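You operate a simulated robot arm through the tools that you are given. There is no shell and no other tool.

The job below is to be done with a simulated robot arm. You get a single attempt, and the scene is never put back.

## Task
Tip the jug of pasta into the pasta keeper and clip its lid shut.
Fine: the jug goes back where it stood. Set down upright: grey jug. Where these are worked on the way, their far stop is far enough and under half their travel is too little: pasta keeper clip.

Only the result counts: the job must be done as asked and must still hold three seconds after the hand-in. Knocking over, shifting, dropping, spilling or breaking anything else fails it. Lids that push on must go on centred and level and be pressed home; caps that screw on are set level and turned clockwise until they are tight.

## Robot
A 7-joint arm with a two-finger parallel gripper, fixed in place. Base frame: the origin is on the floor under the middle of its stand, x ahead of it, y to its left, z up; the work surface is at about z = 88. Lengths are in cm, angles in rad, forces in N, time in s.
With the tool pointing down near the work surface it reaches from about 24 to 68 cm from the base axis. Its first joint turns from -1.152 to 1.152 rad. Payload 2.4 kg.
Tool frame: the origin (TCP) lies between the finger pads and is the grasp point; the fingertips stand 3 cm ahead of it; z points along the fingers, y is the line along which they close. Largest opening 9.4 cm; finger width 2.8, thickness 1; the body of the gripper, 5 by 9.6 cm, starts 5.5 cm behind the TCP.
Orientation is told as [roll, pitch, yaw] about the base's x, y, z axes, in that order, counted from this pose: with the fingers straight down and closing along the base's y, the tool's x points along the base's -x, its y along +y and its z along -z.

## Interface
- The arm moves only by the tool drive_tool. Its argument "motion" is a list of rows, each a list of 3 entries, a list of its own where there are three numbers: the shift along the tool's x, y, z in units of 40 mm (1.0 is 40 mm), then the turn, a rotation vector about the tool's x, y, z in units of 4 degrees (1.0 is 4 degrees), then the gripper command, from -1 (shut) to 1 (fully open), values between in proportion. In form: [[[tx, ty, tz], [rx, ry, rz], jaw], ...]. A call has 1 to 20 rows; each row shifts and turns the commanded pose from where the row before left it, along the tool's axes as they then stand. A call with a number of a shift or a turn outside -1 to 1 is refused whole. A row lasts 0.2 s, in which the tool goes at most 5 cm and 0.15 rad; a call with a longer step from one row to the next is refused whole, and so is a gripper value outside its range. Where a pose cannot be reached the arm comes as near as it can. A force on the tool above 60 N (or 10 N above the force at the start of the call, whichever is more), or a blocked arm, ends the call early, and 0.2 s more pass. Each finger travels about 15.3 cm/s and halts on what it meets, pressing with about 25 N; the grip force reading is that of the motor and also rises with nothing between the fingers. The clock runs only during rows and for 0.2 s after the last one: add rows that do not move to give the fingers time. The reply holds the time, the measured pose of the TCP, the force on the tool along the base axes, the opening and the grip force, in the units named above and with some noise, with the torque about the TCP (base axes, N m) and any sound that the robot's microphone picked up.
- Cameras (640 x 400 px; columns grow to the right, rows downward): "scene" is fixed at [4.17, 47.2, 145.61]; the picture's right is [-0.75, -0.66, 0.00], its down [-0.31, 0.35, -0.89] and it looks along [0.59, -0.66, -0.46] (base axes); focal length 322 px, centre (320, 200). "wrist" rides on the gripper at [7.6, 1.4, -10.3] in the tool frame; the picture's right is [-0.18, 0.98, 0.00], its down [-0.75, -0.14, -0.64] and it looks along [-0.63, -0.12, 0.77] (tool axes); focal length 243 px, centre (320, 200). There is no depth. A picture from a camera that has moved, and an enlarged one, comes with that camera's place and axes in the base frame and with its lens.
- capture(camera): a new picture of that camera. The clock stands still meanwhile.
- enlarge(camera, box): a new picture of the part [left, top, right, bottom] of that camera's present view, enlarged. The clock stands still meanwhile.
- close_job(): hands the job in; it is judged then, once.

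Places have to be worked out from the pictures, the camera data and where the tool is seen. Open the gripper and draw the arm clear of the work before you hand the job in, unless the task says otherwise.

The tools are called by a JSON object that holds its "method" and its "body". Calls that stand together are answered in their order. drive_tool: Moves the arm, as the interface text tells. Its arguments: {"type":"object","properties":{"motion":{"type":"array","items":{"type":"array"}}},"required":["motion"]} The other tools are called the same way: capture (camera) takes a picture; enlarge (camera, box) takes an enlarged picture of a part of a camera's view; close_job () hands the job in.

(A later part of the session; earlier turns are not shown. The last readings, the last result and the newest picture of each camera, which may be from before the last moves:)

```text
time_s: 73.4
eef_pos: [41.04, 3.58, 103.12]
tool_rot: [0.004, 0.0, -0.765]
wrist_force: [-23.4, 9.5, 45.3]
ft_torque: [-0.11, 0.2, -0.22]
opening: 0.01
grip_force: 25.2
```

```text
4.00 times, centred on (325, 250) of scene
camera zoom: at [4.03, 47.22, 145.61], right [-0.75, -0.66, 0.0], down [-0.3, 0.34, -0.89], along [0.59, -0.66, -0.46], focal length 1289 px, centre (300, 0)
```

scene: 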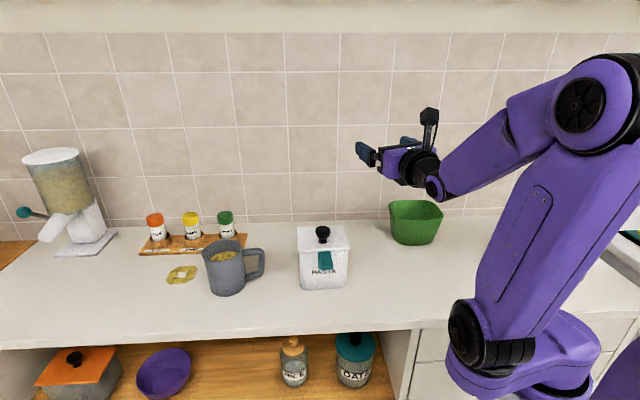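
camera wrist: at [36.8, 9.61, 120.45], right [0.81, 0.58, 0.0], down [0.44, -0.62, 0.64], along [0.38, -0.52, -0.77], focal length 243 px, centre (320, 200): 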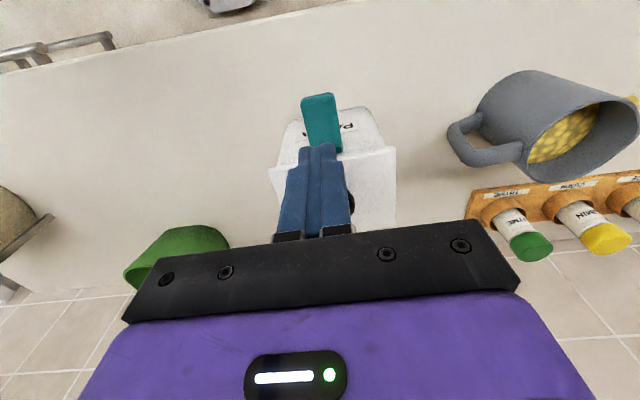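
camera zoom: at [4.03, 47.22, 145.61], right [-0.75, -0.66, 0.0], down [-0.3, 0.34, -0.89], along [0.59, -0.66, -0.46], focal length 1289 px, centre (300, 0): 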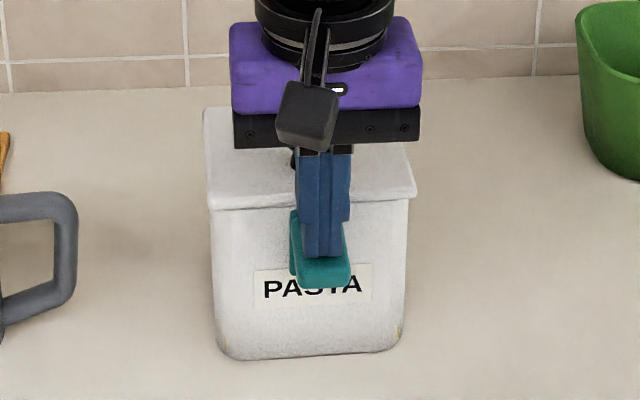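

Pressing down gives a firm push back, and the tool was carried outward as it went down. That fits a flap turning about a hinge at its lower end. I'll look closely before going on.

{"method": "enlarge", "body": {"camera": "scene", "box": [295, 235, 355, 285]}}

{"method": "enlarge", "body": {"camera": "wrist", "box": [260, 60, 420, 180]}}

```text
8.00 times, centred on (325, 260) of scene
camera zoom: at [4.03, 47.22, 145.61], right [-0.75, -0.66, 0.0], down [-0.3, 0.34, -0.89], along [0.59, -0.66, -0.46], focal length 2577 px, centre (280, -280)
```

zoom: 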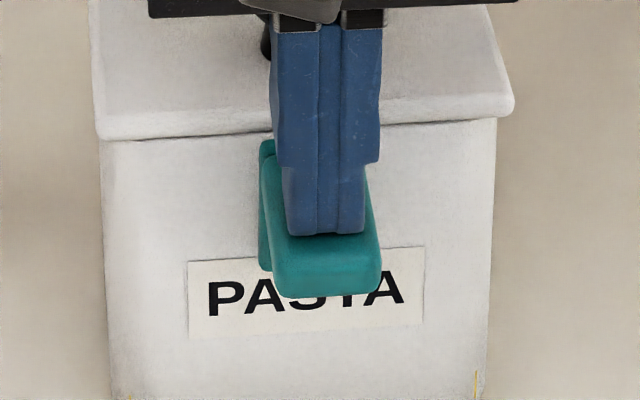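

```text
3.33 times, centred on (340, 120) of wrist
camera zoom: at [36.7, 9.78, 113.43], right [0.81, 0.58, 0.0], down [0.44, -0.62, 0.64], along [0.38, -0.52, -0.77], focal length 809 px, centre (253, 467)
```

zoom: 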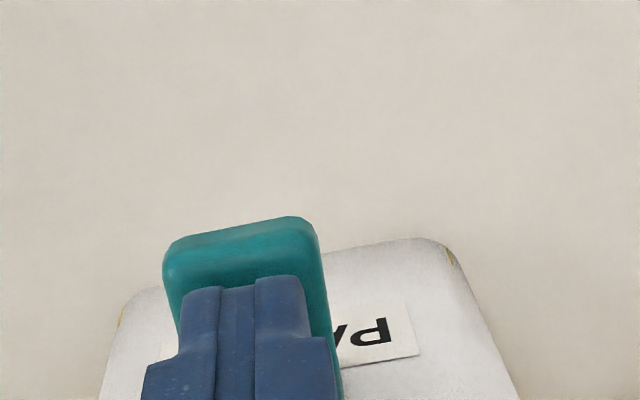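

The clip has not moved, so down looks like a stop. I'll back off right away and think about the other direction.

{"method": "drive_tool", "body": {"motion": [[[0, 0, -0.1], [0, 0, 0], -1], [[0, 0, -0.3], [0, 0, 0], -1], [[0, 0, 0], [0, 0, 0], -1]]}}

{"method": "enlarge", "body": {"camera": "scene", "box": [270, 200, 380, 300]}}

```text
time_s: 74.2
eef_pos: [41.45, 3.18, 104.61]
tool_rot: [0.003, -0.002, -0.763]
wrist_force: [0.1, -0.2, 0.0]
ft_torque: [-0.02, 0.0, -0.03]
opening: 0.0
grip_force: 24.7
```

```text
4.00 times, centred on (325, 250) of scene
camera zoom: at [4.17, 47.2, 145.61], right [-0.75, -0.66, 0.0], down [-0.31, 0.35, -0.89], along [0.59, -0.66, -0.46], focal length 1289 px, centre (300, 0)
```

zoom: 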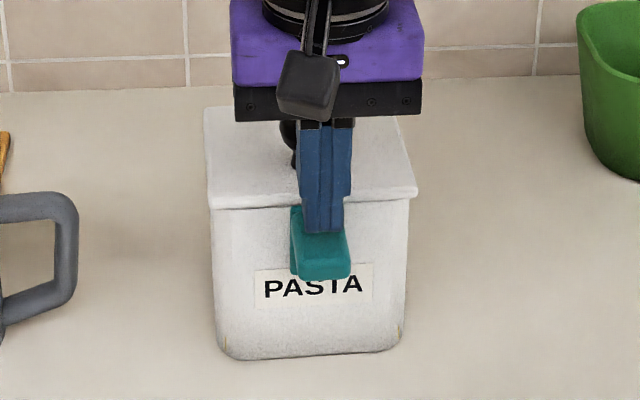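

While pressed the tab did give a few pixels, and it sprang back when I let go. So it is a snap clip that turns about its lower end and has to be taken past half travel. I'll press again nearer the tab's outer end, following the arc outward and down in small steps and watching the force.

{"method": "drive_tool", "body": {"motion": [[[0.2, 0, 0], [0, 0, 0], -1], [[0, 0, 0.2], [0, 0, 0], -1], [[0, 0, 0.1], [0, 0, 0], -1], [[0.02, 0, 0.08], [0, 0, 0], -1], [[0.04, 0, 0.08], [0, 0, 0], -1]]}}

{"method": "enlarge", "body": {"camera": "scene", "box": [270, 200, 380, 300]}}

```text
time_s: 75.4
eef_pos: [40.5, 3.93, 102.77]
tool_rot: [0.003, -0.006, -0.766]
wrist_force: [-3.3, 3.2, 6.8]
ft_torque: [0.04, 0.04, -0.04]
opening: 0.01
grip_force: 24.9
```

```text
4.00 times, centred on (325, 250) of scene
camera zoom: at [4.15, 47.2, 145.61], right [-0.75, -0.66, 0.0], down [-0.31, 0.34, -0.89], along [0.59, -0.66, -0.46], focal length 1289 px, centre (300, 0)
```

zoom: 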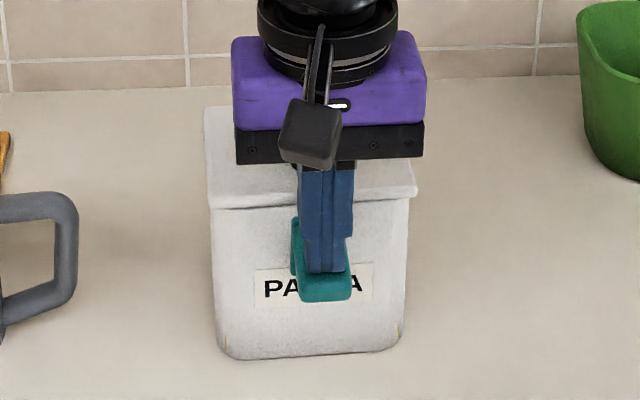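

The clip is turning, with only about 7 N needed and the keeper staying still. I'll keep following the arc.

{"method": "drive_tool", "body": {"motion": [[[0.07, 0, 0.07], [0, 0, 0], -1], [[0.07, 0, 0.08], [0, 0, 0], -1], [[0.06, 0, 0.08], [0, 0, 0], -1], [[0.06, 0, 0.09], [0, 0, 0], -1]]}}

{"method": "enlarge", "body": {"camera": "scene", "box": [270, 200, 380, 300]}}

```text
time_s: 76.4
eef_pos: [39.67, 4.72, 101.43]
tool_rot: [0.003, -0.003, -0.766]
wrist_force: [-0.8, 0.6, 0.9]
ft_torque: [-0.02, 0.02, -0.01]
opening: 0.0
grip_force: 24.9
```

```text
4.00 times, centred on (325, 250) of scene
camera zoom: at [4.17, 47.2, 145.61], right [-0.75, -0.66, 0.0], down [-0.31, 0.35, -0.89], along [0.59, -0.66, -0.46], focal length 1289 px, centre (300, 0)
```

zoom: 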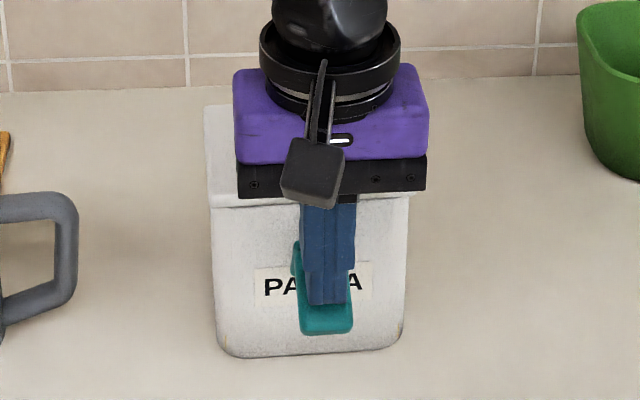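

{"method": "drive_tool", "body": {"motion": [[[0.08, 0, 0.12], [0, 0, 0], -1], [[0.05, 0, 0.1], [0, 0, 0], -1], [[0.03, 0, 0.1], [0, 0, 0], -1], [[0.02, 0, 0.1], [0, 0, 0], -1], [[0.01, 0, 0.1], [0, 0, 0], -1]]}}

{"method": "enlarge", "body": {"camera": "scene", "box": [270, 200, 380, 300]}}

```text
time_s: 77.6
eef_pos: [39.23, 5.18, 99.52]
tool_rot: [0.002, -0.002, -0.765]
wrist_force: [-1.2, 1.4, 0.5]
ft_torque: [0.06, 0.05, -0.01]
opening: 0.02
grip_force: 25.6
```

```text
4.00 times, centred on (325, 250) of scene
camera zoom: at [4.16, 47.2, 145.61], right [-0.75, -0.66, 0.0], down [-0.31, 0.34, -0.89], along [0.59, -0.66, -0.46], focal length 1289 px, centre (300, 0)
```

zoom: 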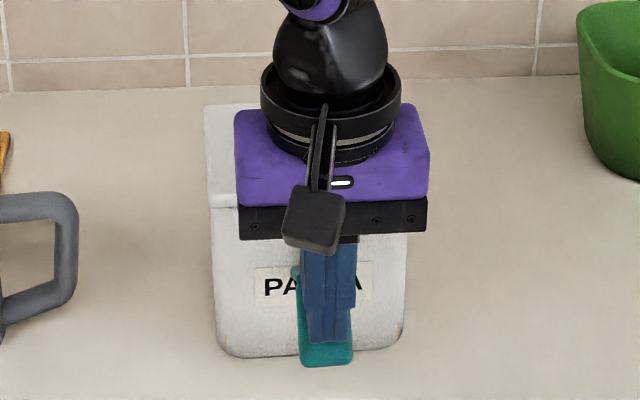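

{"method": "drive_tool", "body": {"motion": [[[0, 0, 0.1], [0, 0, 0], -1], [[0, 0, 0.1], [0, 0, 0], -1], [[-0.02, 0, 0.1], [0, 0, 0], -1], [[-0.03, 0, 0.1], [0, 0, 0], -1], [[-0.04, 0, 0.1], [0, 0, 0], -1]]}}

{"method": "enlarge", "body": {"camera": "scene", "box": [270, 200, 380, 300]}}

```text
time_s: 78.8
eef_pos: [39.43, 5.09, 97.44]
tool_rot: [0.003, -0.003, -0.765]
wrist_force: [-0.8, 2.0, 2.2]
ft_torque: [0.03, 0.06, 0.0]
opening: 0.0
grip_force: 25.3
```

```text
4.00 times, centred on (325, 250) of scene
camera zoom: at [4.16, 47.2, 145.61], right [-0.75, -0.66, 0.0], down [-0.31, 0.34, -0.89], along [0.59, -0.66, -0.46], focal length 1289 px, centre (300, 0)
```

zoom: 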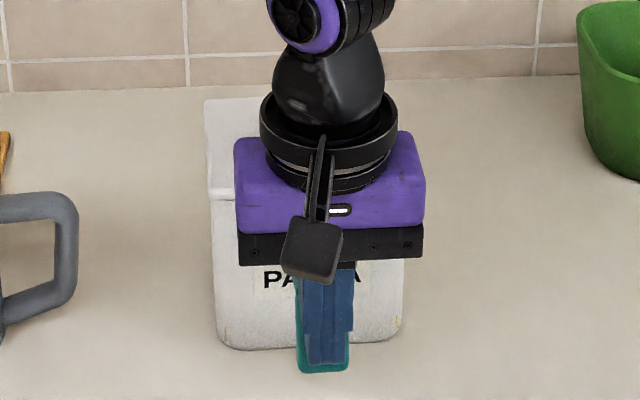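

The clip is down near its far stop, and that last push nudged the keeper slightly. I'll draw outward, go up, and check the clip and the keeper's position.

{"method": "drive_tool", "body": {"motion": [[[0.3, 0, 0], [0, 0, 0], -1], [[0.6, 0, -0.3], [0, 0, 0], -1], [[0.6, 0, -0.6], [0, 0, 0], -1], [[0.5, 0, -0.8], [0, 0, 0], -1], [[0.5, 0, -0.8], [0, 0, 0], -1], [[0, 0, 0], [0, 0, 0], -1]]}}

{"method": "enlarge", "body": {"camera": "scene", "box": [270, 210, 380, 300]}}

{"method": "capture", "body": {"camera": "wrist"}}

```text
time_s: 80.2
eef_pos: [32.34, 11.99, 107.57]
tool_rot: [0.004, -0.003, -0.765]
wrist_force: [-0.4, 0.0, 0.4]
ft_torque: [0.02, 0.01, 0.02]
opening: 0.0
grip_force: 25.0
```

```text
4.44 times, centred on (325, 255) of scene
camera zoom: at [4.16, 47.2, 145.61], right [-0.75, -0.66, 0.0], down [-0.31, 0.35, -0.89], along [0.59, -0.66, -0.46], focal length 1432 px, centre (298, -44)
```

zoom: 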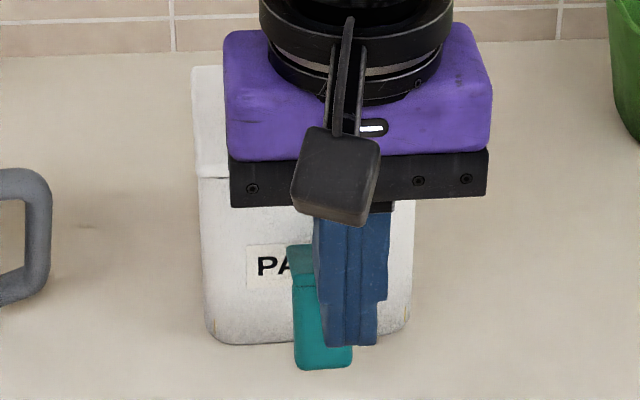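

```text
taken
camera wrist: at [28.03, 18.36, 117.83], right [0.81, 0.58, 0.0], down [0.44, -0.62, 0.64], along [0.38, -0.52, -0.77], focal length 243 px, centre (320, 200)
```

wrist: 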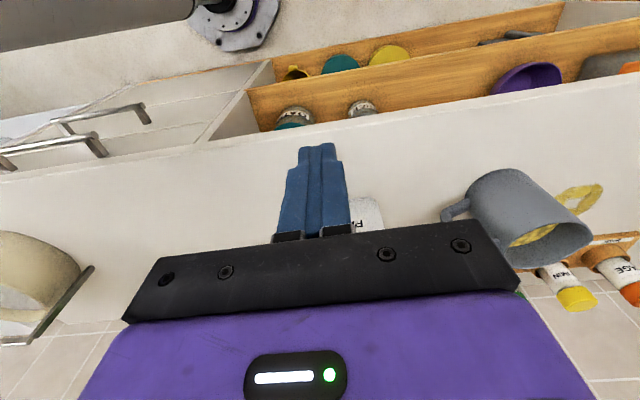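

The clip stays open: the strip is horizontal and the tab points down. The keeper slid about 0.9 cm towards the wall, which I'll correct later. Now I'll return to the knob with the fingers open to lift the lid.

{"method": "drive_tool", "body": {"motion": [[[0, 0, -0.9], [0, 0, 0], -1], [[0, 0, -0.9], [0, 0, 0], -0.5], [[-0.85, 0.005, 0], [0, 0, 0], 0.2], [[-0.85, 0.005, 0], [0, 0, 0], 1], [[-0.85, 0.005, 0], [0, 0, 0], 1], [[-0.85, 0.005, 0], [0, 0, 0], 1], [[-0.85, 0.005, 0], [0, 0, 0], 1], [[-0.81, 0.005, 0], [0, 0, 0], 1], [[0, 0, 0], [0, 0, 0], 1]]}}

{"method": "capture", "body": {"camera": "wrist"}}

{"method": "enlarge", "body": {"camera": "scene", "box": [270, 190, 380, 300]}}

```text
time_s: 82.2
eef_pos: [46.97, -2.01, 114.81]
tool_rot: [0.005, -0.003, -0.764]
wrist_force: [-0.5, -0.2, 0.0]
ft_torque: [-0.01, -0.01, -0.03]
opening: 9.41
grip_force: 0.1
```

```text
taken
camera wrist: at [42.56, 4.35, 125.04], right [0.81, 0.58, 0.0], down [0.44, -0.62, 0.64], along [0.38, -0.52, -0.77], focal length 243 px, centre (320, 200)
```

wrist: 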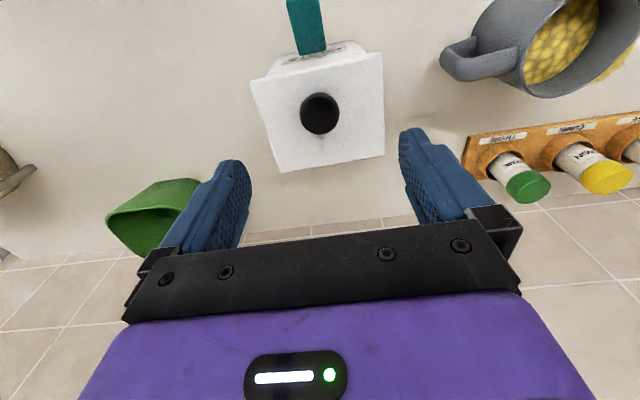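

```text
3.64 times, centred on (325, 245) of scene
camera zoom: at [4.17, 47.19, 145.61], right [-0.75, -0.66, 0.0], down [-0.31, 0.35, -0.89], along [0.59, -0.66, -0.46], focal length 1172 px, centre (302, 36)
```

zoom: 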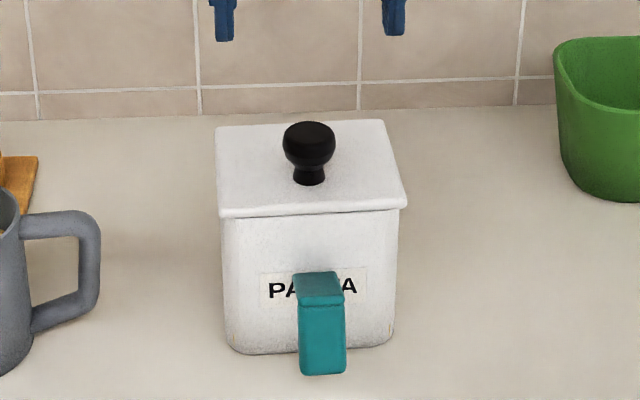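

{"method": "drive_tool", "body": {"motion": [[[-0.03, 0.02, 0.6], [0, 0, 0], 1], [[0, 0, 0.6], [0, 0, 0], 1], [[0, 0, 0.6], [0, 0, 0], 1], [[0, 0, 0.6], [0, 0, 0], 1], [[0, 0, 0.07], [0, 0, 0], 1], [[0, 0, 0], [0, 0, 0], -1], [[0, 0, 0], [0, 0, 0], -1], [[0, 0, 0], [0, 0, 0], -1], [[0, 0, 0], [0, 0, 0], -1]]}}

{"method": "enlarge", "body": {"camera": "scene", "box": [270, 190, 380, 300]}}

```text
time_s: 84.2
eef_pos: [47.0, -2.09, 104.82]
tool_rot: [0.001, -0.002, -0.764]
wrist_force: [0.1, -1.3, -0.2]
ft_torque: [0.04, 0.09, 0.02]
opening: 3.49
grip_force: 25.2
```

```text
3.64 times, centred on (325, 245) of scene
camera zoom: at [4.17, 47.19, 145.61], right [-0.75, -0.66, 0.0], down [-0.31, 0.35, -0.89], along [0.59, -0.66, -0.46], focal length 1172 px, centre (302, 36)
```

zoom: 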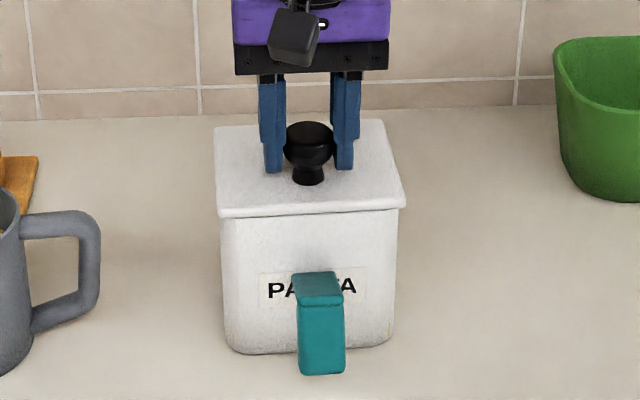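

{"method": "drive_tool", "body": {"motion": [[[0, 0, -0.07], [0, 0, 0], -1], [[0, 0, -0.08], [0, 0, 0], -1], [[0, 0, 0], [0, 0, 0], -1]]}}

{"method": "enlarge", "body": {"camera": "scene", "box": [270, 190, 380, 300]}}

```text
time_s: 85.0
eef_pos: [46.87, -1.89, 105.46]
tool_rot: [0.002, -0.002, -0.764]
wrist_force: [-1.0, -0.4, -3.0]
ft_torque: [0.23, 0.12, 0.07]
opening: 3.47
grip_force: 24.7
```

```text
3.64 times, centred on (325, 245) of scene
camera zoom: at [4.17, 47.2, 145.61], right [-0.75, -0.66, 0.0], down [-0.31, 0.35, -0.89], along [0.59, -0.66, -0.46], focal length 1172 px, centre (302, 36)
```

zoom: 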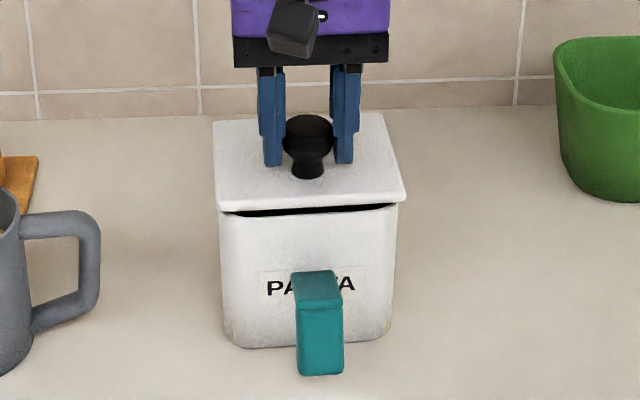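

A gap opened at the front only, so the lid is hinged at its back edge. I'll now swing the knob along an arc about that hinge, tilting the tool with it.

{"method": "drive_tool", "body": {"motion": [[[-0.07, 0, -0.03], [0, 1, 0], -1], [[-0.07, 0, -0.08], [0, 1, 0], -1], [[-0.07, 0, -0.1], [0, 1, 0], -1], [[0, 0, 0], [0, 0, 0], -1]]}}

{"method": "enlarge", "body": {"camera": "scene", "box": [270, 190, 380, 300]}}

```text
time_s: 86.0
eef_pos: [47.77, -2.65, 106.07]
tool_rot: [0.006, 0.205, -0.765]
wrist_force: [-0.8, -2.2, 9.8]
ft_torque: [-0.46, -0.46, -0.06]
opening: 3.48
grip_force: 25.0
```

```text
3.64 times, centred on (325, 245) of scene
camera zoom: at [4.15, 47.19, 145.61], right [-0.75, -0.66, 0.0], down [-0.31, 0.35, -0.89], along [0.59, -0.66, -0.46], focal length 1172 px, centre (302, 36)
```

zoom: 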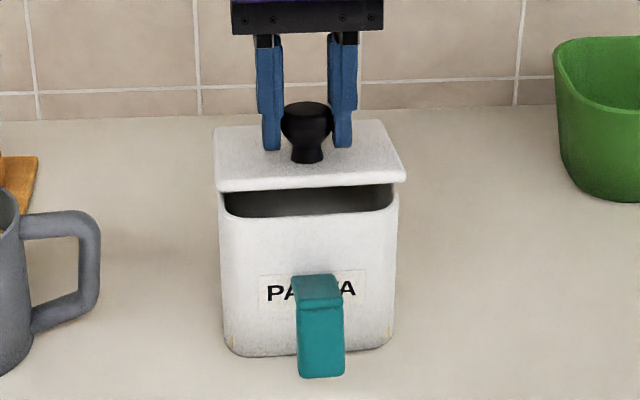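

The lid is swinging open about its back edge. I've tilted a bit more than I've lifted, so I'll raise more per step and carry on.

{"method": "drive_tool", "body": {"motion": [[[-0.05, 0, -0.1], [0, 0, 0], -1], [[-0.06, 0, -0.1], [0, 0.6, 0], -1], [[-0.07, 0, -0.11], [0, 1, 0], -1], [[-0.07, 0, -0.11], [0, 1, 0], -1], [[0, 0, 0], [0, 0, 0], -1]]}}

{"method": "enlarge", "body": {"camera": "scene", "box": [270, 190, 380, 300]}}

```text
time_s: 87.2
eef_pos: [48.62, -3.47, 107.55]
tool_rot: [0.005, 0.389, -0.761]
wrist_force: [0.1, -0.9, -1.0]
ft_torque: [-0.09, 0.11, 0.04]
opening: 3.5
grip_force: 25.1
```

```text
3.64 times, centred on (325, 245) of scene
camera zoom: at [4.17, 47.19, 145.61], right [-0.75, -0.66, 0.0], down [-0.31, 0.35, -0.89], along [0.59, -0.66, -0.46], focal length 1172 px, centre (302, 36)
```

zoom: 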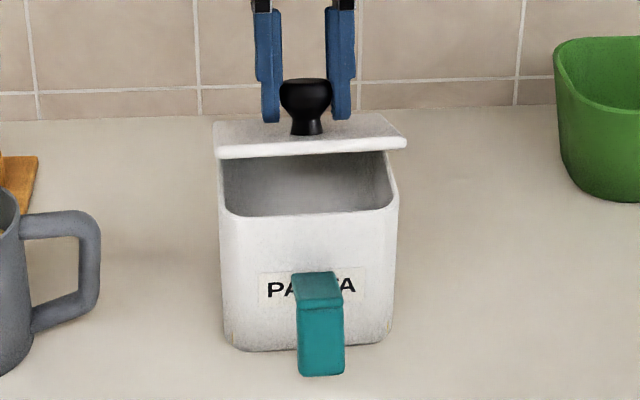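

Forces are low now and the lid is about 25° open. I'll continue the arc with a slightly larger lift per step.

{"method": "drive_tool", "body": {"motion": [[[-0.07, 0, -0.12], [0, 1, 0], -1], [[-0.07, 0, -0.12], [0, 1, 0], -1], [[-0.07, 0, -0.12], [0, 1, 0], -1], [[-0.07, 0, -0.12], [0, 1, 0], -1], [[0, 0, 0], [0, 0, 0], -1]]}}

{"method": "enlarge", "body": {"camera": "scene", "box": [270, 180, 380, 290]}}

```text
time_s: 88.4
eef_pos: [50.06, -4.9, 108.76]
tool_rot: [0.003, 0.669, -0.763]
wrist_force: [0.3, 0.7, -2.1]
ft_torque: [-0.03, 0.11, -0.02]
opening: 3.44
grip_force: 25.1
```

```text
3.64 times, centred on (325, 235) of scene
camera zoom: at [4.17, 47.2, 145.61], right [-0.75, -0.66, 0.0], down [-0.31, 0.35, -0.89], along [0.59, -0.66, -0.46], focal length 1172 px, centre (302, 73)
```

zoom: 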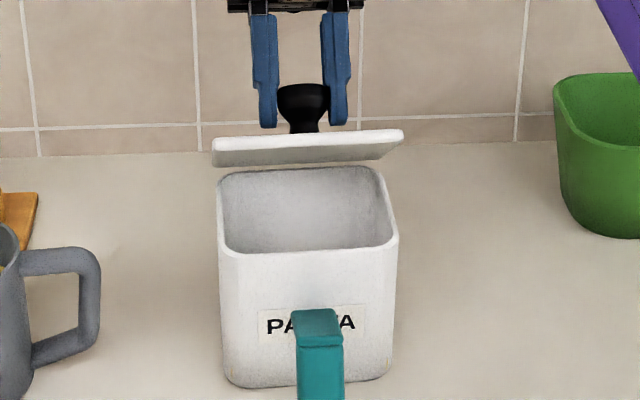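

{"method": "drive_tool", "body": {"motion": [[[-0.07, 0, -0.12], [0, 1, 0], -1], [[-0.07, 0, -0.12], [0, 1, 0], -1], [[-0.07, 0, -0.12], [0, 1, 0], -1], [[-0.07, 0, -0.12], [0, 1, 0], -1], [[0, 0, 0], [0, 0, 0], -1]]}}

{"method": "capture", "body": {"camera": "scene"}}

```text
time_s: 89.6
eef_pos: [48.93, -4.59, 109.45]
tool_rot: [0.006, 0.947, -0.761]
wrist_force: [0.5, -1.1, -0.1]
ft_torque: [-0.13, -0.02, 0.04]
opening: 3.49
grip_force: 25.1
out of reach, approached as far as the arm can: row 4
```

```text
taken
```

scene: 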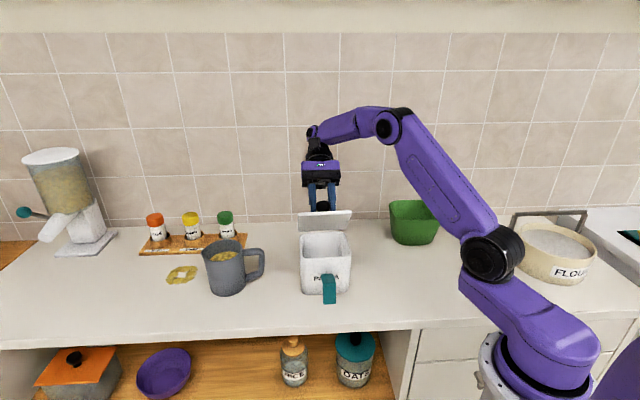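

{"method": "enlarge", "body": {"camera": "scene", "box": [270, 210, 380, 310]}}

```text
4.00 times, centred on (325, 260) of scene
camera zoom: at [4.17, 47.19, 145.61], right [-0.75, -0.66, 0.0], down [-0.31, 0.35, -0.89], along [0.59, -0.66, -0.46], focal length 1289 px, centre (300, -40)
```

zoom: 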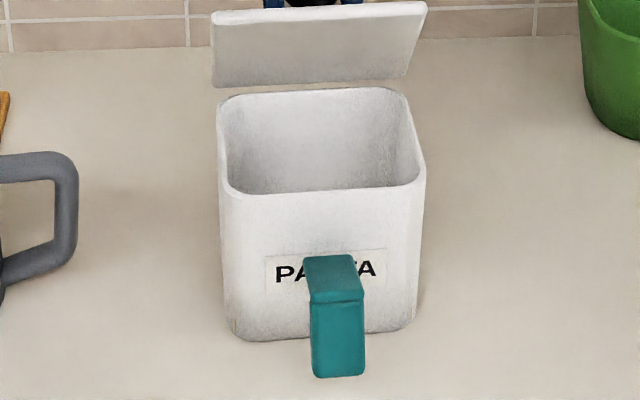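

The wrist hit its backward-tilt limit, and the keeper was pulled about 2.5 cm forward. I'll swing the lid back down along the same arc. Then I'll regrip the knob with the tool leaning the other way, so the whole opening arc fits in the wrist's range.

{"method": "drive_tool", "body": {"motion": [[[0.07, 0, 0.12], [0, -1, 0], -1], [[0.07, 0, 0.12], [0, -1, 0], -1], [[0.07, 0, 0.12], [0, -1, 0], -1], [[0.07, 0, 0.12], [0, -1, 0], -1], [[0.07, 0, 0.12], [0, -1, 0], -1], [[0.07, 0, 0.12], [0, -1, 0], -1], [[0, 0, 0], [0, 0, 0], -1]]}}

{"method": "enlarge", "body": {"camera": "scene", "box": [270, 190, 380, 300]}}

```text
time_s: 91.2
eef_pos: [46.6, -2.31, 108.49]
tool_rot: [0.004, 0.527, -0.762]
wrist_force: [-1.3, 0.1, -1.9]
ft_torque: [0.07, 0.0, 0.0]
opening: 3.46
grip_force: 24.6
```

```text
3.64 times, centred on (325, 245) of scene
camera zoom: at [4.17, 47.2, 145.61], right [-0.75, -0.66, 0.0], down [-0.31, 0.35, -0.89], along [0.59, -0.66, -0.46], focal length 1172 px, centre (302, 36)
```

zoom: 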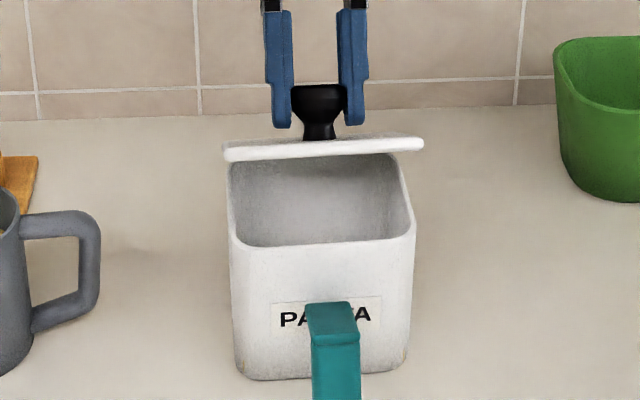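

{"method": "drive_tool", "body": {"motion": [[[0.07, 0, 0.12], [0, -1, 0], -1], [[0.07, 0, 0.12], [0, -1, 0], -1], [[0.07, 0, 0.12], [0, -1, 0], -1], [[0.07, 0, 0.11], [0, -1, 0], -1], [[0, 0, 0], [0, 0, 0], -1]]}}

{"method": "enlarge", "body": {"camera": "scene", "box": [270, 190, 380, 300]}}

```text
time_s: 92.4
eef_pos: [45.21, -1.16, 107.28]
tool_rot: [0.001, 0.248, -0.764]
wrist_force: [-0.8, -0.5, -2.8]
ft_torque: [0.13, 0.11, 0.03]
opening: 3.49
grip_force: 25.2
```

```text
3.64 times, centred on (325, 245) of scene
camera zoom: at [4.17, 47.2, 145.61], right [-0.75, -0.66, 0.0], down [-0.31, 0.35, -0.89], along [0.59, -0.66, -0.46], focal length 1172 px, centre (302, 36)
```

zoom: 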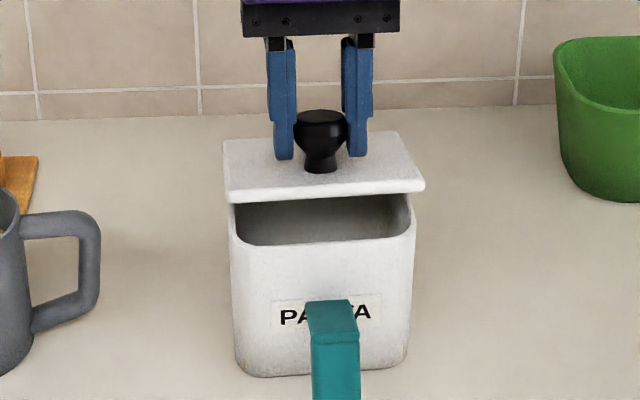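

{"method": "drive_tool", "body": {"motion": [[[0.07, 0, 0.13], [0, -1, 0], -1], [[0.06, 0, 0.13], [0, -1, 0], -1], [[0.06, 0, 0.13], [0, -1, 0], -1], [[0.03, 0, 0.08], [0, -0.5, 0], -1], [[0, 0, 0], [0, 0, 0], -1]]}}

{"method": "enlarge", "body": {"camera": "scene", "box": [270, 190, 380, 300]}}

```text
time_s: 93.6
eef_pos: [44.41, -0.25, 105.57]
tool_rot: [0.003, 0.006, -0.765]
wrist_force: [0.6, -0.7, -2.3]
ft_torque: [0.15, -0.12, -0.03]
opening: 3.5
grip_force: 25.1
```

```text
3.64 times, centred on (325, 245) of scene
camera zoom: at [4.17, 47.19, 145.61], right [-0.75, -0.66, 0.0], down [-0.31, 0.35, -0.89], along [0.59, -0.66, -0.46], focal length 1172 px, centre (302, 36)
```

zoom: 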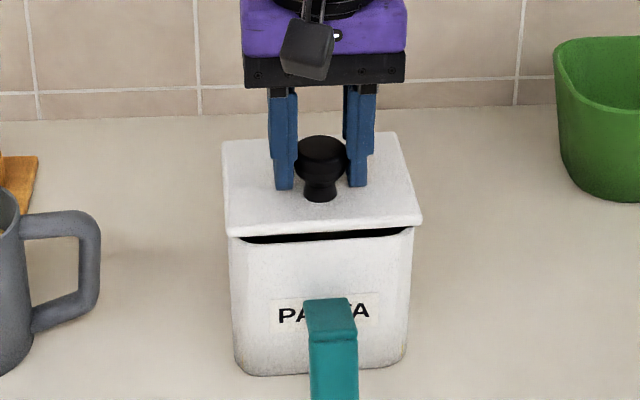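

{"method": "drive_tool", "body": {"motion": [[[0.03, 0, 0.06], [0, 0, 0], -1], [[0.02, 0, 0.06], [0, 0, 0], -1], [[0, 0, 0.04], [0, 0, 0], -1], [[0, 0, 0], [0, 0, 0], -1]]}}

{"method": "enlarge", "body": {"camera": "scene", "box": [270, 190, 380, 300]}}

```text
time_s: 94.6
eef_pos: [44.34, -0.18, 104.85]
tool_rot: [0.003, 0.003, -0.763]
wrist_force: [2.0, -0.6, -0.2]
ft_torque: [0.12, -0.15, -0.11]
opening: 3.48
grip_force: 24.9
```

```text
3.64 times, centred on (325, 245) of scene
camera zoom: at [4.17, 47.19, 145.61], right [-0.75, -0.66, 0.0], down [-0.31, 0.35, -0.89], along [0.59, -0.66, -0.46], focal length 1172 px, centre (302, 36)
```

zoom: 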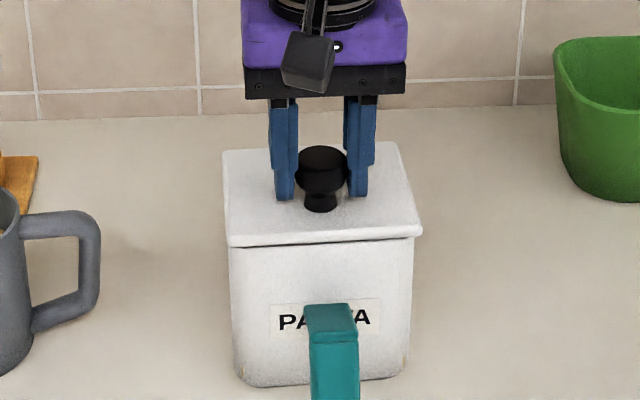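

The lid is closed again. I'll release the knob, back off in front, and lean the tool about 60° so the fingers point towards the wall, then approach the knob along the finger axis.

{"method": "drive_tool", "body": {"motion": [[[0, 0, 0], [0, 0, 0], 0], [[0, 0, 0], [0, 0, 0], 1], [[0, 0, -0.3], [0, 0, 0], 1], [[0, 0, -0.8], [0, 0, 0], 1], [[0, 0, -0.8], [0, 0, 0], 1], [[0, 0, -0.6], [0, 0, 0], 1], [[0.7, 0, 0], [0, 0, 0], 1], [[0.7, 0, 0], [0, 0, 0], 1], [[0.6, 0, 0], [0, 0, 0], 1], [[0, 0, 0], [0, -1, 0], 1], [[0, 0, 0], [0, -1, 0], 1], [[0, 0, 0], [0, -1, 0], 1], [[0, 0, 0], [0, -1, 0], 1], [[0, 0, 0], [0, -1, 0], 1], [[0, 0, 0], [0, -1, 0], 1], [[0, 0, 0], [0, -1, 0], 1], [[0, 0, 0], [0, -1, 0], 1], [[0, 0, 0], [0, -1, 0], 1], [[0, 0, 0], [0, -1, 0], 1], [[0, 0, 0], [0, -1, 0], 1]]}}

{"method": "drive_tool", "body": {"motion": [[[0, 0, 0], [0, -1, 0], 1], [[0, 0, 0], [0, -1, 0], 1], [[0, 0, 0], [0, -1, 0], 1], [[0, 0, 0], [0, -1, 0], 1], [[0.49, 0, 0.49], [0, 0, 0], 1], [[0.49, 0, 0.49], [0, 0, 0], 1], [[0.49, 0.02, 0.49], [0, 0, 0], 1], [[0, 0, 0], [0, 0, 0], 1]]}}

{"method": "capture", "body": {"camera": "wrist"}}

{"method": "enlarge", "body": {"camera": "scene", "box": [270, 190, 380, 300]}}

```text
time_s: 98.8
eef_pos: [38.69, 5.21, 114.99]
tool_rot: [0.007, -0.763, -0.769]
wrist_force: [0.4, -0.4, -0.7]
ft_torque: [-0.01, 0.01, 0.0]
opening: 9.39
grip_force: 0.0
```

```text
time_s: 100.6
eef_pos: [40.34, 4.07, 106.97]
tool_rot: [0.007, -1.041, -0.769]
wrist_force: [0.2, 0.6, -0.5]
ft_torque: [0.0, 0.0, 0.02]
opening: 9.4
grip_force: 0.1
```

```text
taken
camera wrist: at [32.28, 13.89, 105.47], right [0.75, 0.65, 0.16], down [-0.23, 0.02, 0.97], along [0.63, -0.76, 0.16], focal length 243 px, centre (320, 200)
```

wrist: 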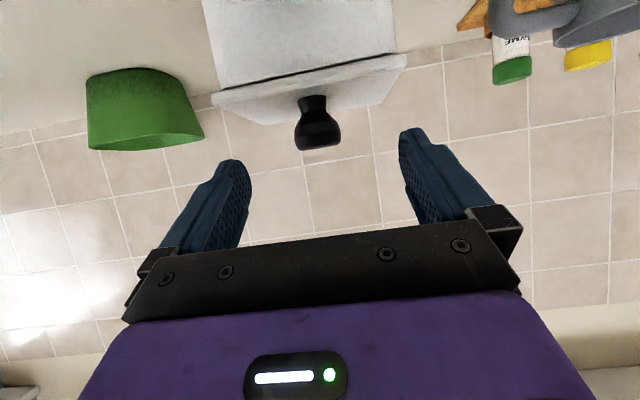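

```text
3.64 times, centred on (325, 245) of scene
camera zoom: at [4.17, 47.2, 145.61], right [-0.75, -0.66, 0.0], down [-0.31, 0.35, -0.89], along [0.59, -0.66, -0.46], focal length 1172 px, centre (302, 36)
```

zoom: 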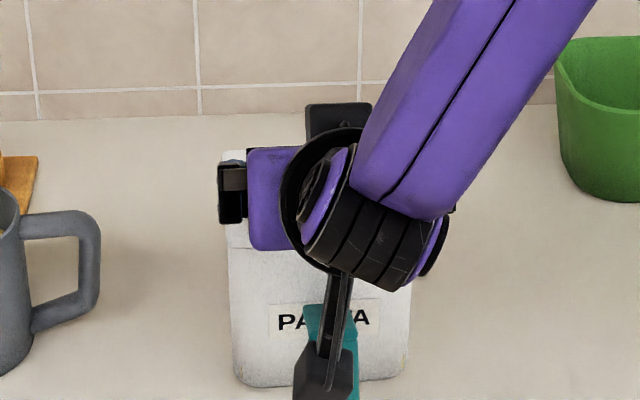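

The knob is centred between the fingers. I'll advance about 5 cm along the finger axis.

{"method": "drive_tool", "body": {"motion": [[[0, 0.02, 0.45], [0, 0, 0], 1], [[0, 0.01, 0.45], [0, 0, 0], 1], [[0.03, 0, 0.33], [0, 0, 0], 1], [[0, 0, 0], [0, 0, 0], 1]]}}

{"method": "capture", "body": {"camera": "wrist"}}

{"method": "enlarge", "body": {"camera": "scene", "box": [270, 190, 380, 300]}}

```text
time_s: 101.6
eef_pos: [43.35, 1.12, 104.26]
tool_rot: [0.007, -1.045, -0.77]
wrist_force: [-0.2, -0.5, -0.3]
ft_torque: [0.0, 0.03, -0.02]
opening: 9.42
grip_force: 0.2
```

```text
taken
camera wrist: at [35.39, 10.99, 102.91], right [0.75, 0.64, 0.16], down [-0.23, 0.02, 0.97], along [0.62, -0.76, 0.16], focal length 243 px, centre (320, 200)
```

wrist: 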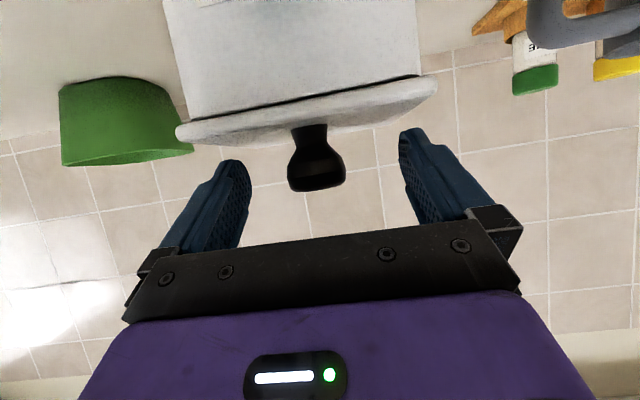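

```text
3.64 times, centred on (325, 245) of scene
camera zoom: at [4.17, 47.2, 145.61], right [-0.75, -0.66, 0.0], down [-0.31, 0.35, -0.89], along [0.59, -0.66, -0.46], focal length 1172 px, centre (302, 36)
```

zoom: 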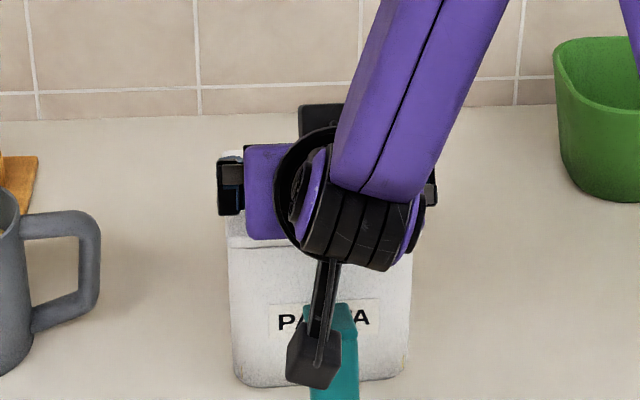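

The knob head sits right on the finger axis, just behind the tips, so I'll close.

{"method": "drive_tool", "body": {"motion": [[[0, 0, 0], [0, 0, 0], -1], [[0, 0, 0], [0, 0, 0], -1], [[0, 0, 0], [0, 0, 0], -1], [[0, 0, 0], [0, 0, 0], -1]]}}

```text
time_s: 102.6
eef_pos: [43.29, 1.12, 104.35]
tool_rot: [0.006, -1.043, -0.77]
wrist_force: [-0.9, -2.5, 1.3]
ft_torque: [-0.04, -0.11, -0.1]
opening: 3.49
grip_force: 24.6
```

The knob is gripped. I'll swing it about the hinge (about 9.1 cm behind and 3.4 cm below the TCP) in 4° steps.

{"method": "drive_tool", "body": {"motion": [[[-0.168, 0, -0.0228], [0, 1, 0], -1], [[-0.168, 0, -0.0228], [0, 1, 0], -1], [[-0.168, 0, -0.0228], [0, 1, 0], -1], [[-0.168, 0, -0.0228], [0, 1, 0], -1], [[0, 0, 0], [0, 0, 0], -1]]}}

{"method": "enlarge", "body": {"camera": "scene", "box": [270, 190, 380, 300]}}

```text
time_s: 103.8
eef_pos: [44.35, 0.26, 106.69]
tool_rot: [0.004, -0.761, -0.766]
wrist_force: [-1.0, 0.2, 0.5]
ft_torque: [0.13, 0.14, -0.03]
opening: 3.46
grip_force: 24.5
```

```text
3.64 times, centred on (325, 245) of scene
camera zoom: at [4.17, 47.2, 145.61], right [-0.75, -0.66, 0.0], down [-0.31, 0.35, -0.89], along [0.59, -0.66, -0.46], focal length 1172 px, centre (302, 36)
```

zoom: 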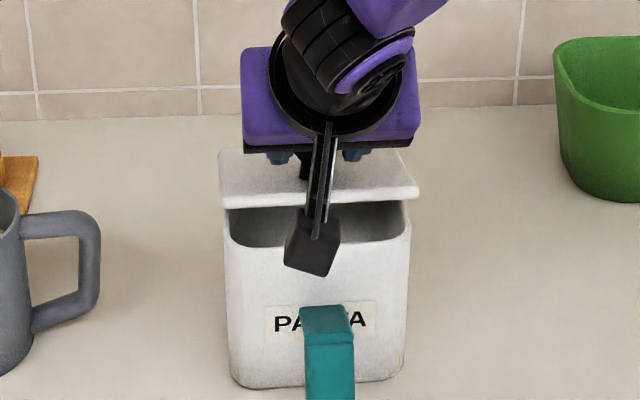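

The forces are near zero and the lid is opening cleanly, so I'll continue.

{"method": "drive_tool", "body": {"motion": [[[-0.168, 0, -0.0228], [0, 1, 0], -1], [[-0.168, 0, -0.0228], [0, 1, 0], -1], [[-0.168, 0, -0.0228], [0, 1, 0], -1], [[-0.168, 0, -0.0228], [0, 1, 0], -1], [[-0.168, 0, -0.0228], [0, 1, 0], -1], [[-0.168, 0, -0.0228], [0, 1, 0], -1], [[0, 0, 0], [0, 0, 0], -1]]}}

{"method": "enlarge", "body": {"camera": "scene", "box": [270, 190, 380, 300]}}

```text
time_s: 105.4
eef_pos: [46.44, -1.89, 109.41]
tool_rot: [0.003, -0.342, -0.766]
wrist_force: [-0.5, -0.8, 0.1]
ft_torque: [-0.02, 0.01, 0.04]
opening: 3.5
grip_force: 24.9
```

```text
3.64 times, centred on (325, 245) of scene
camera zoom: at [4.17, 47.19, 145.61], right [-0.75, -0.66, 0.0], down [-0.31, 0.35, -0.89], along [0.59, -0.66, -0.46], focal length 1172 px, centre (302, 36)
```

zoom: 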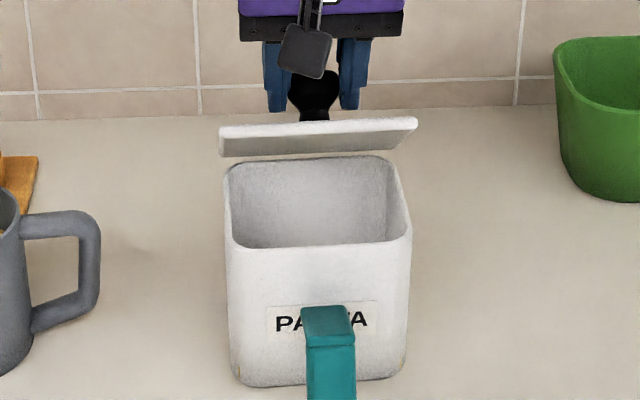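

{"method": "drive_tool", "body": {"motion": [[[-0.168, 0, -0.0228], [0, 1, 0], -1], [[-0.168, 0, -0.0228], [0, 1, 0], -1], [[-0.168, 0, -0.0228], [0, 1, 0], -1], [[-0.168, 0, -0.0228], [0, 1, 0], -1], [[-0.168, 0, -0.0228], [0, 1, 0], -1], [[-0.168, 0, -0.0228], [0, 1, 0], -1], [[0, 0, 0], [0, 0, 0], -1]]}}

{"method": "enlarge", "body": {"camera": "scene", "box": [270, 180, 380, 300]}}

```text
time_s: 107.0
eef_pos: [49.22, -4.61, 110.7]
tool_rot: [0.002, 0.076, -0.765]
wrist_force: [-0.3, 0.3, 0.0]
ft_torque: [-0.01, 0.06, -0.01]
opening: 3.51
grip_force: 25.1
```

```text
3.33 times, centred on (325, 240) of scene
camera zoom: at [4.17, 47.2, 145.61], right [-0.75, -0.66, 0.0], down [-0.31, 0.35, -0.89], along [0.59, -0.66, -0.46], focal length 1074 px, centre (303, 67)
```

zoom: 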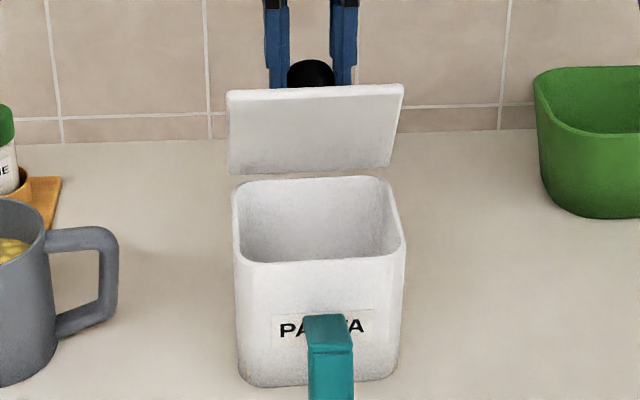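

The lid is now about 64° open with almost no force. I'll keep going.

{"method": "drive_tool", "body": {"motion": [[[-0.168, 0, -0.0228], [0, 1, 0], -1], [[-0.168, 0, -0.0228], [0, 1, 0], -1], [[-0.168, 0, -0.0228], [0, 1, 0], -1], [[-0.168, 0, -0.0228], [0, 1, 0], -1], [[-0.168, 0, -0.0228], [0, 1, 0], -1], [[0, 0, 0], [0, 0, 0], -1]]}}

{"method": "enlarge", "body": {"camera": "scene", "box": [270, 180, 380, 300]}}

```text
time_s: 108.4
eef_pos: [51.69, -6.96, 110.37]
tool_rot: [0.002, 0.425, -0.762]
wrist_force: [-0.6, 1.5, -3.2]
ft_torque: [-0.07, 0.03, -0.08]
opening: 3.5
grip_force: 24.9
```

```text
3.33 times, centred on (325, 240) of scene
camera zoom: at [4.17, 47.2, 145.61], right [-0.75, -0.66, 0.0], down [-0.31, 0.35, -0.89], along [0.59, -0.66, -0.46], focal length 1074 px, centre (303, 67)
```

zoom: 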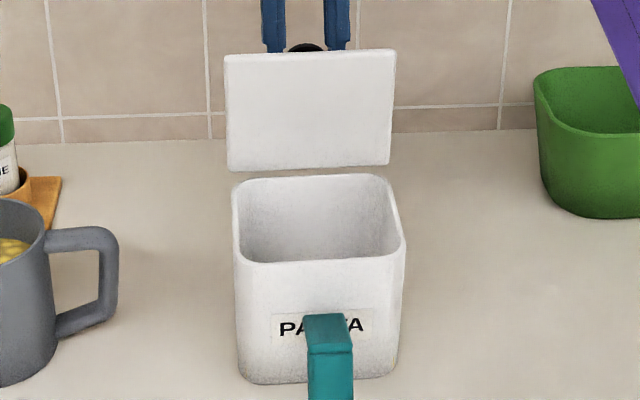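

{"method": "drive_tool", "body": {"motion": [[[-0.165, 0, -0.015], [0, 1, 0], -1], [[-0.165, 0, -0.015], [0, 1, 0], -1], [[-0.165, 0, -0.015], [0, 1, 0], -1], [[0, 0, 0], [0, 0, 0], -1]]}}

{"method": "enlarge", "body": {"camera": "scene", "box": [270, 180, 380, 300]}}

```text
time_s: 109.4
eef_pos: [52.92, -8.07, 109.61]
tool_rot: [0.002, 0.633, -0.763]
wrist_force: [-0.7, 0.6, -2.2]
ft_torque: [-0.14, 0.01, 0.0]
opening: 3.48
grip_force: 25.2
```

```text
3.33 times, centred on (325, 240) of scene
camera zoom: at [4.17, 47.2, 145.61], right [-0.75, -0.66, 0.0], down [-0.31, 0.35, -0.89], along [0.59, -0.66, -0.46], focal length 1074 px, centre (303, 67)
```

zoom: 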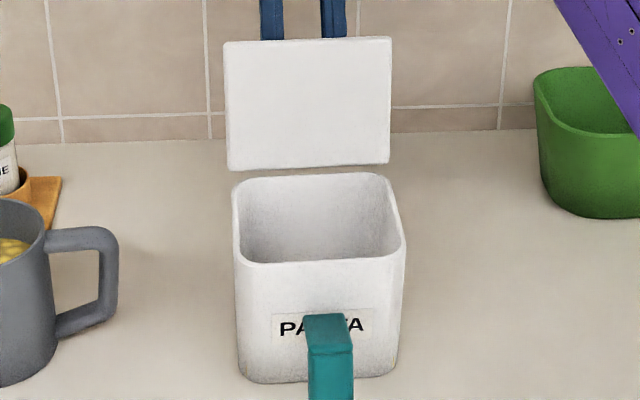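

{"method": "drive_tool", "body": {"motion": [[[-0.165, 0, -0.015], [0, 1, 0], -1], [[-0.165, 0, -0.015], [0, 1, 0], -1], [[0, 0, 0], [0, 0, 0], -1]]}}

{"method": "enlarge", "body": {"camera": "scene", "box": [270, 180, 380, 300]}}

```text
time_s: 110.2
eef_pos: [52.12, -8.2, 108.82]
tool_rot: [0.002, 0.774, -0.763]
wrist_force: [-0.3, 0.4, -4.1]
ft_torque: [-0.32, -0.33, 0.0]
opening: 3.5
grip_force: 24.9
out of reach, approached as far as the arm can: row 2
```

```text
3.33 times, centred on (325, 240) of scene
camera zoom: at [4.17, 47.2, 145.61], right [-0.75, -0.66, 0.0], down [-0.31, 0.35, -0.89], along [0.59, -0.66, -0.46], focal length 1074 px, centre (303, 67)
```

zoom: 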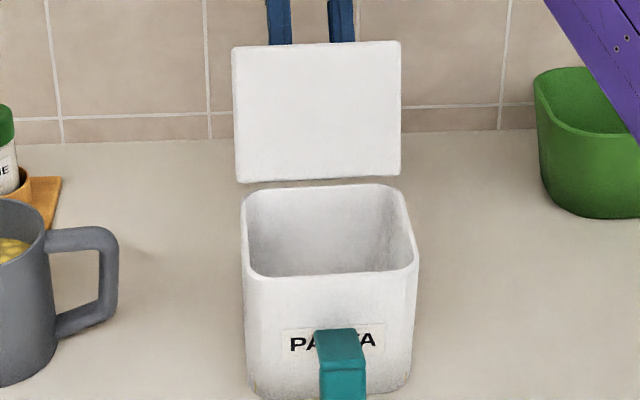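

The lid is past vertical, at roughly 100°, and I'm at the tilt limit. I'll open the fingers gently and see whether it stays open.

{"method": "drive_tool", "body": {"motion": [[[0, 0, 0], [0, 0, 0], -0.1], [[0, 0, 0], [0, 0, 0], 0.3], [[0, 0, 0], [0, 0, 0], 1], [[0, 0, 0], [0, 0, 0], 1]]}}

{"method": "enlarge", "body": {"camera": "scene", "box": [270, 180, 380, 300]}}

```text
time_s: 111.2
eef_pos: [52.05, -8.2, 108.93]
tool_rot: [0.003, 0.771, -0.761]
wrist_force: [0.4, -0.5, 0.5]
ft_torque: [-0.01, -0.04, -0.01]
opening: 9.38
grip_force: 0.0
```

```text
3.33 times, centred on (325, 240) of scene
camera zoom: at [4.17, 47.2, 145.61], right [-0.75, -0.66, 0.0], down [-0.31, 0.35, -0.89], along [0.59, -0.66, -0.46], focal length 1074 px, centre (303, 67)
```

zoom: 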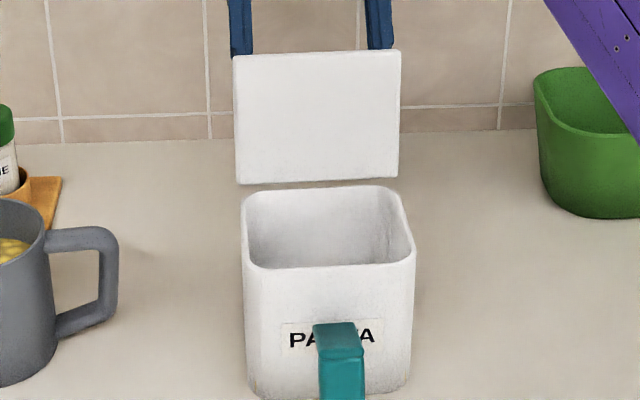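

The lid stays open on its own, leaning back. I'll straighten the tool a little to move the tips off the lid, then go straight up and away.

{"method": "drive_tool", "body": {"motion": [[[0, 0, 0], [0, -1, 0], 1], [[0, 0, 0], [0, -1, 0], 1], [[0, 0, 0], [0, -1, 0], 1], [[0, 0, 0], [0, -1, 0], 1], [[0, 0, 0], [0, -1, 0], 1], [[0, 0, 0], [0, -1, 0], 1], [[0.17, 0, -0.47], [0, 0, 0], 1], [[0.34, 0, -0.93], [0, 0, 0], 1], [[0.34, 0, -0.93], [0, 0, 0], 1], [[0, 0, 0], [0, -1, 0], 1], [[0, 0, 0], [0, -1, 0], 1], [[0, 0, 0], [0, -1, 0], 1], [[0, 0, 0], [0, -1, 0], 1], [[0, 0, 0], [0, -1, 0], 1], [[0, 0, 0], [0, 0, 0], 1]]}}

{"method": "capture", "body": {"camera": "scene"}}

{"method": "capture", "body": {"camera": "wrist"}}

```text
time_s: 114.4
eef_pos: [52.09, -8.21, 118.82]
tool_rot: [0.005, 0.002, -0.764]
wrist_force: [0.0, 0.2, -0.2]
ft_torque: [-0.01, -0.02, -0.03]
opening: 9.4
grip_force: 0.0
```

```text
taken
```

scene: 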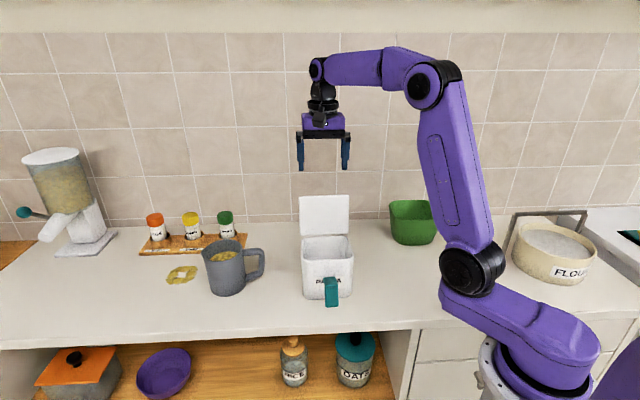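

```text
taken
camera wrist: at [47.79, -1.9, 129.04], right [0.81, 0.58, 0.0], down [0.45, -0.63, 0.64], along [0.37, -0.52, -0.77], focal length 243 px, centre (320, 200)
```

wrist: 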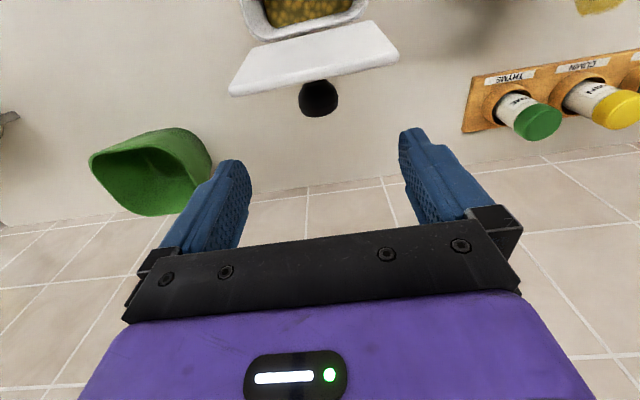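

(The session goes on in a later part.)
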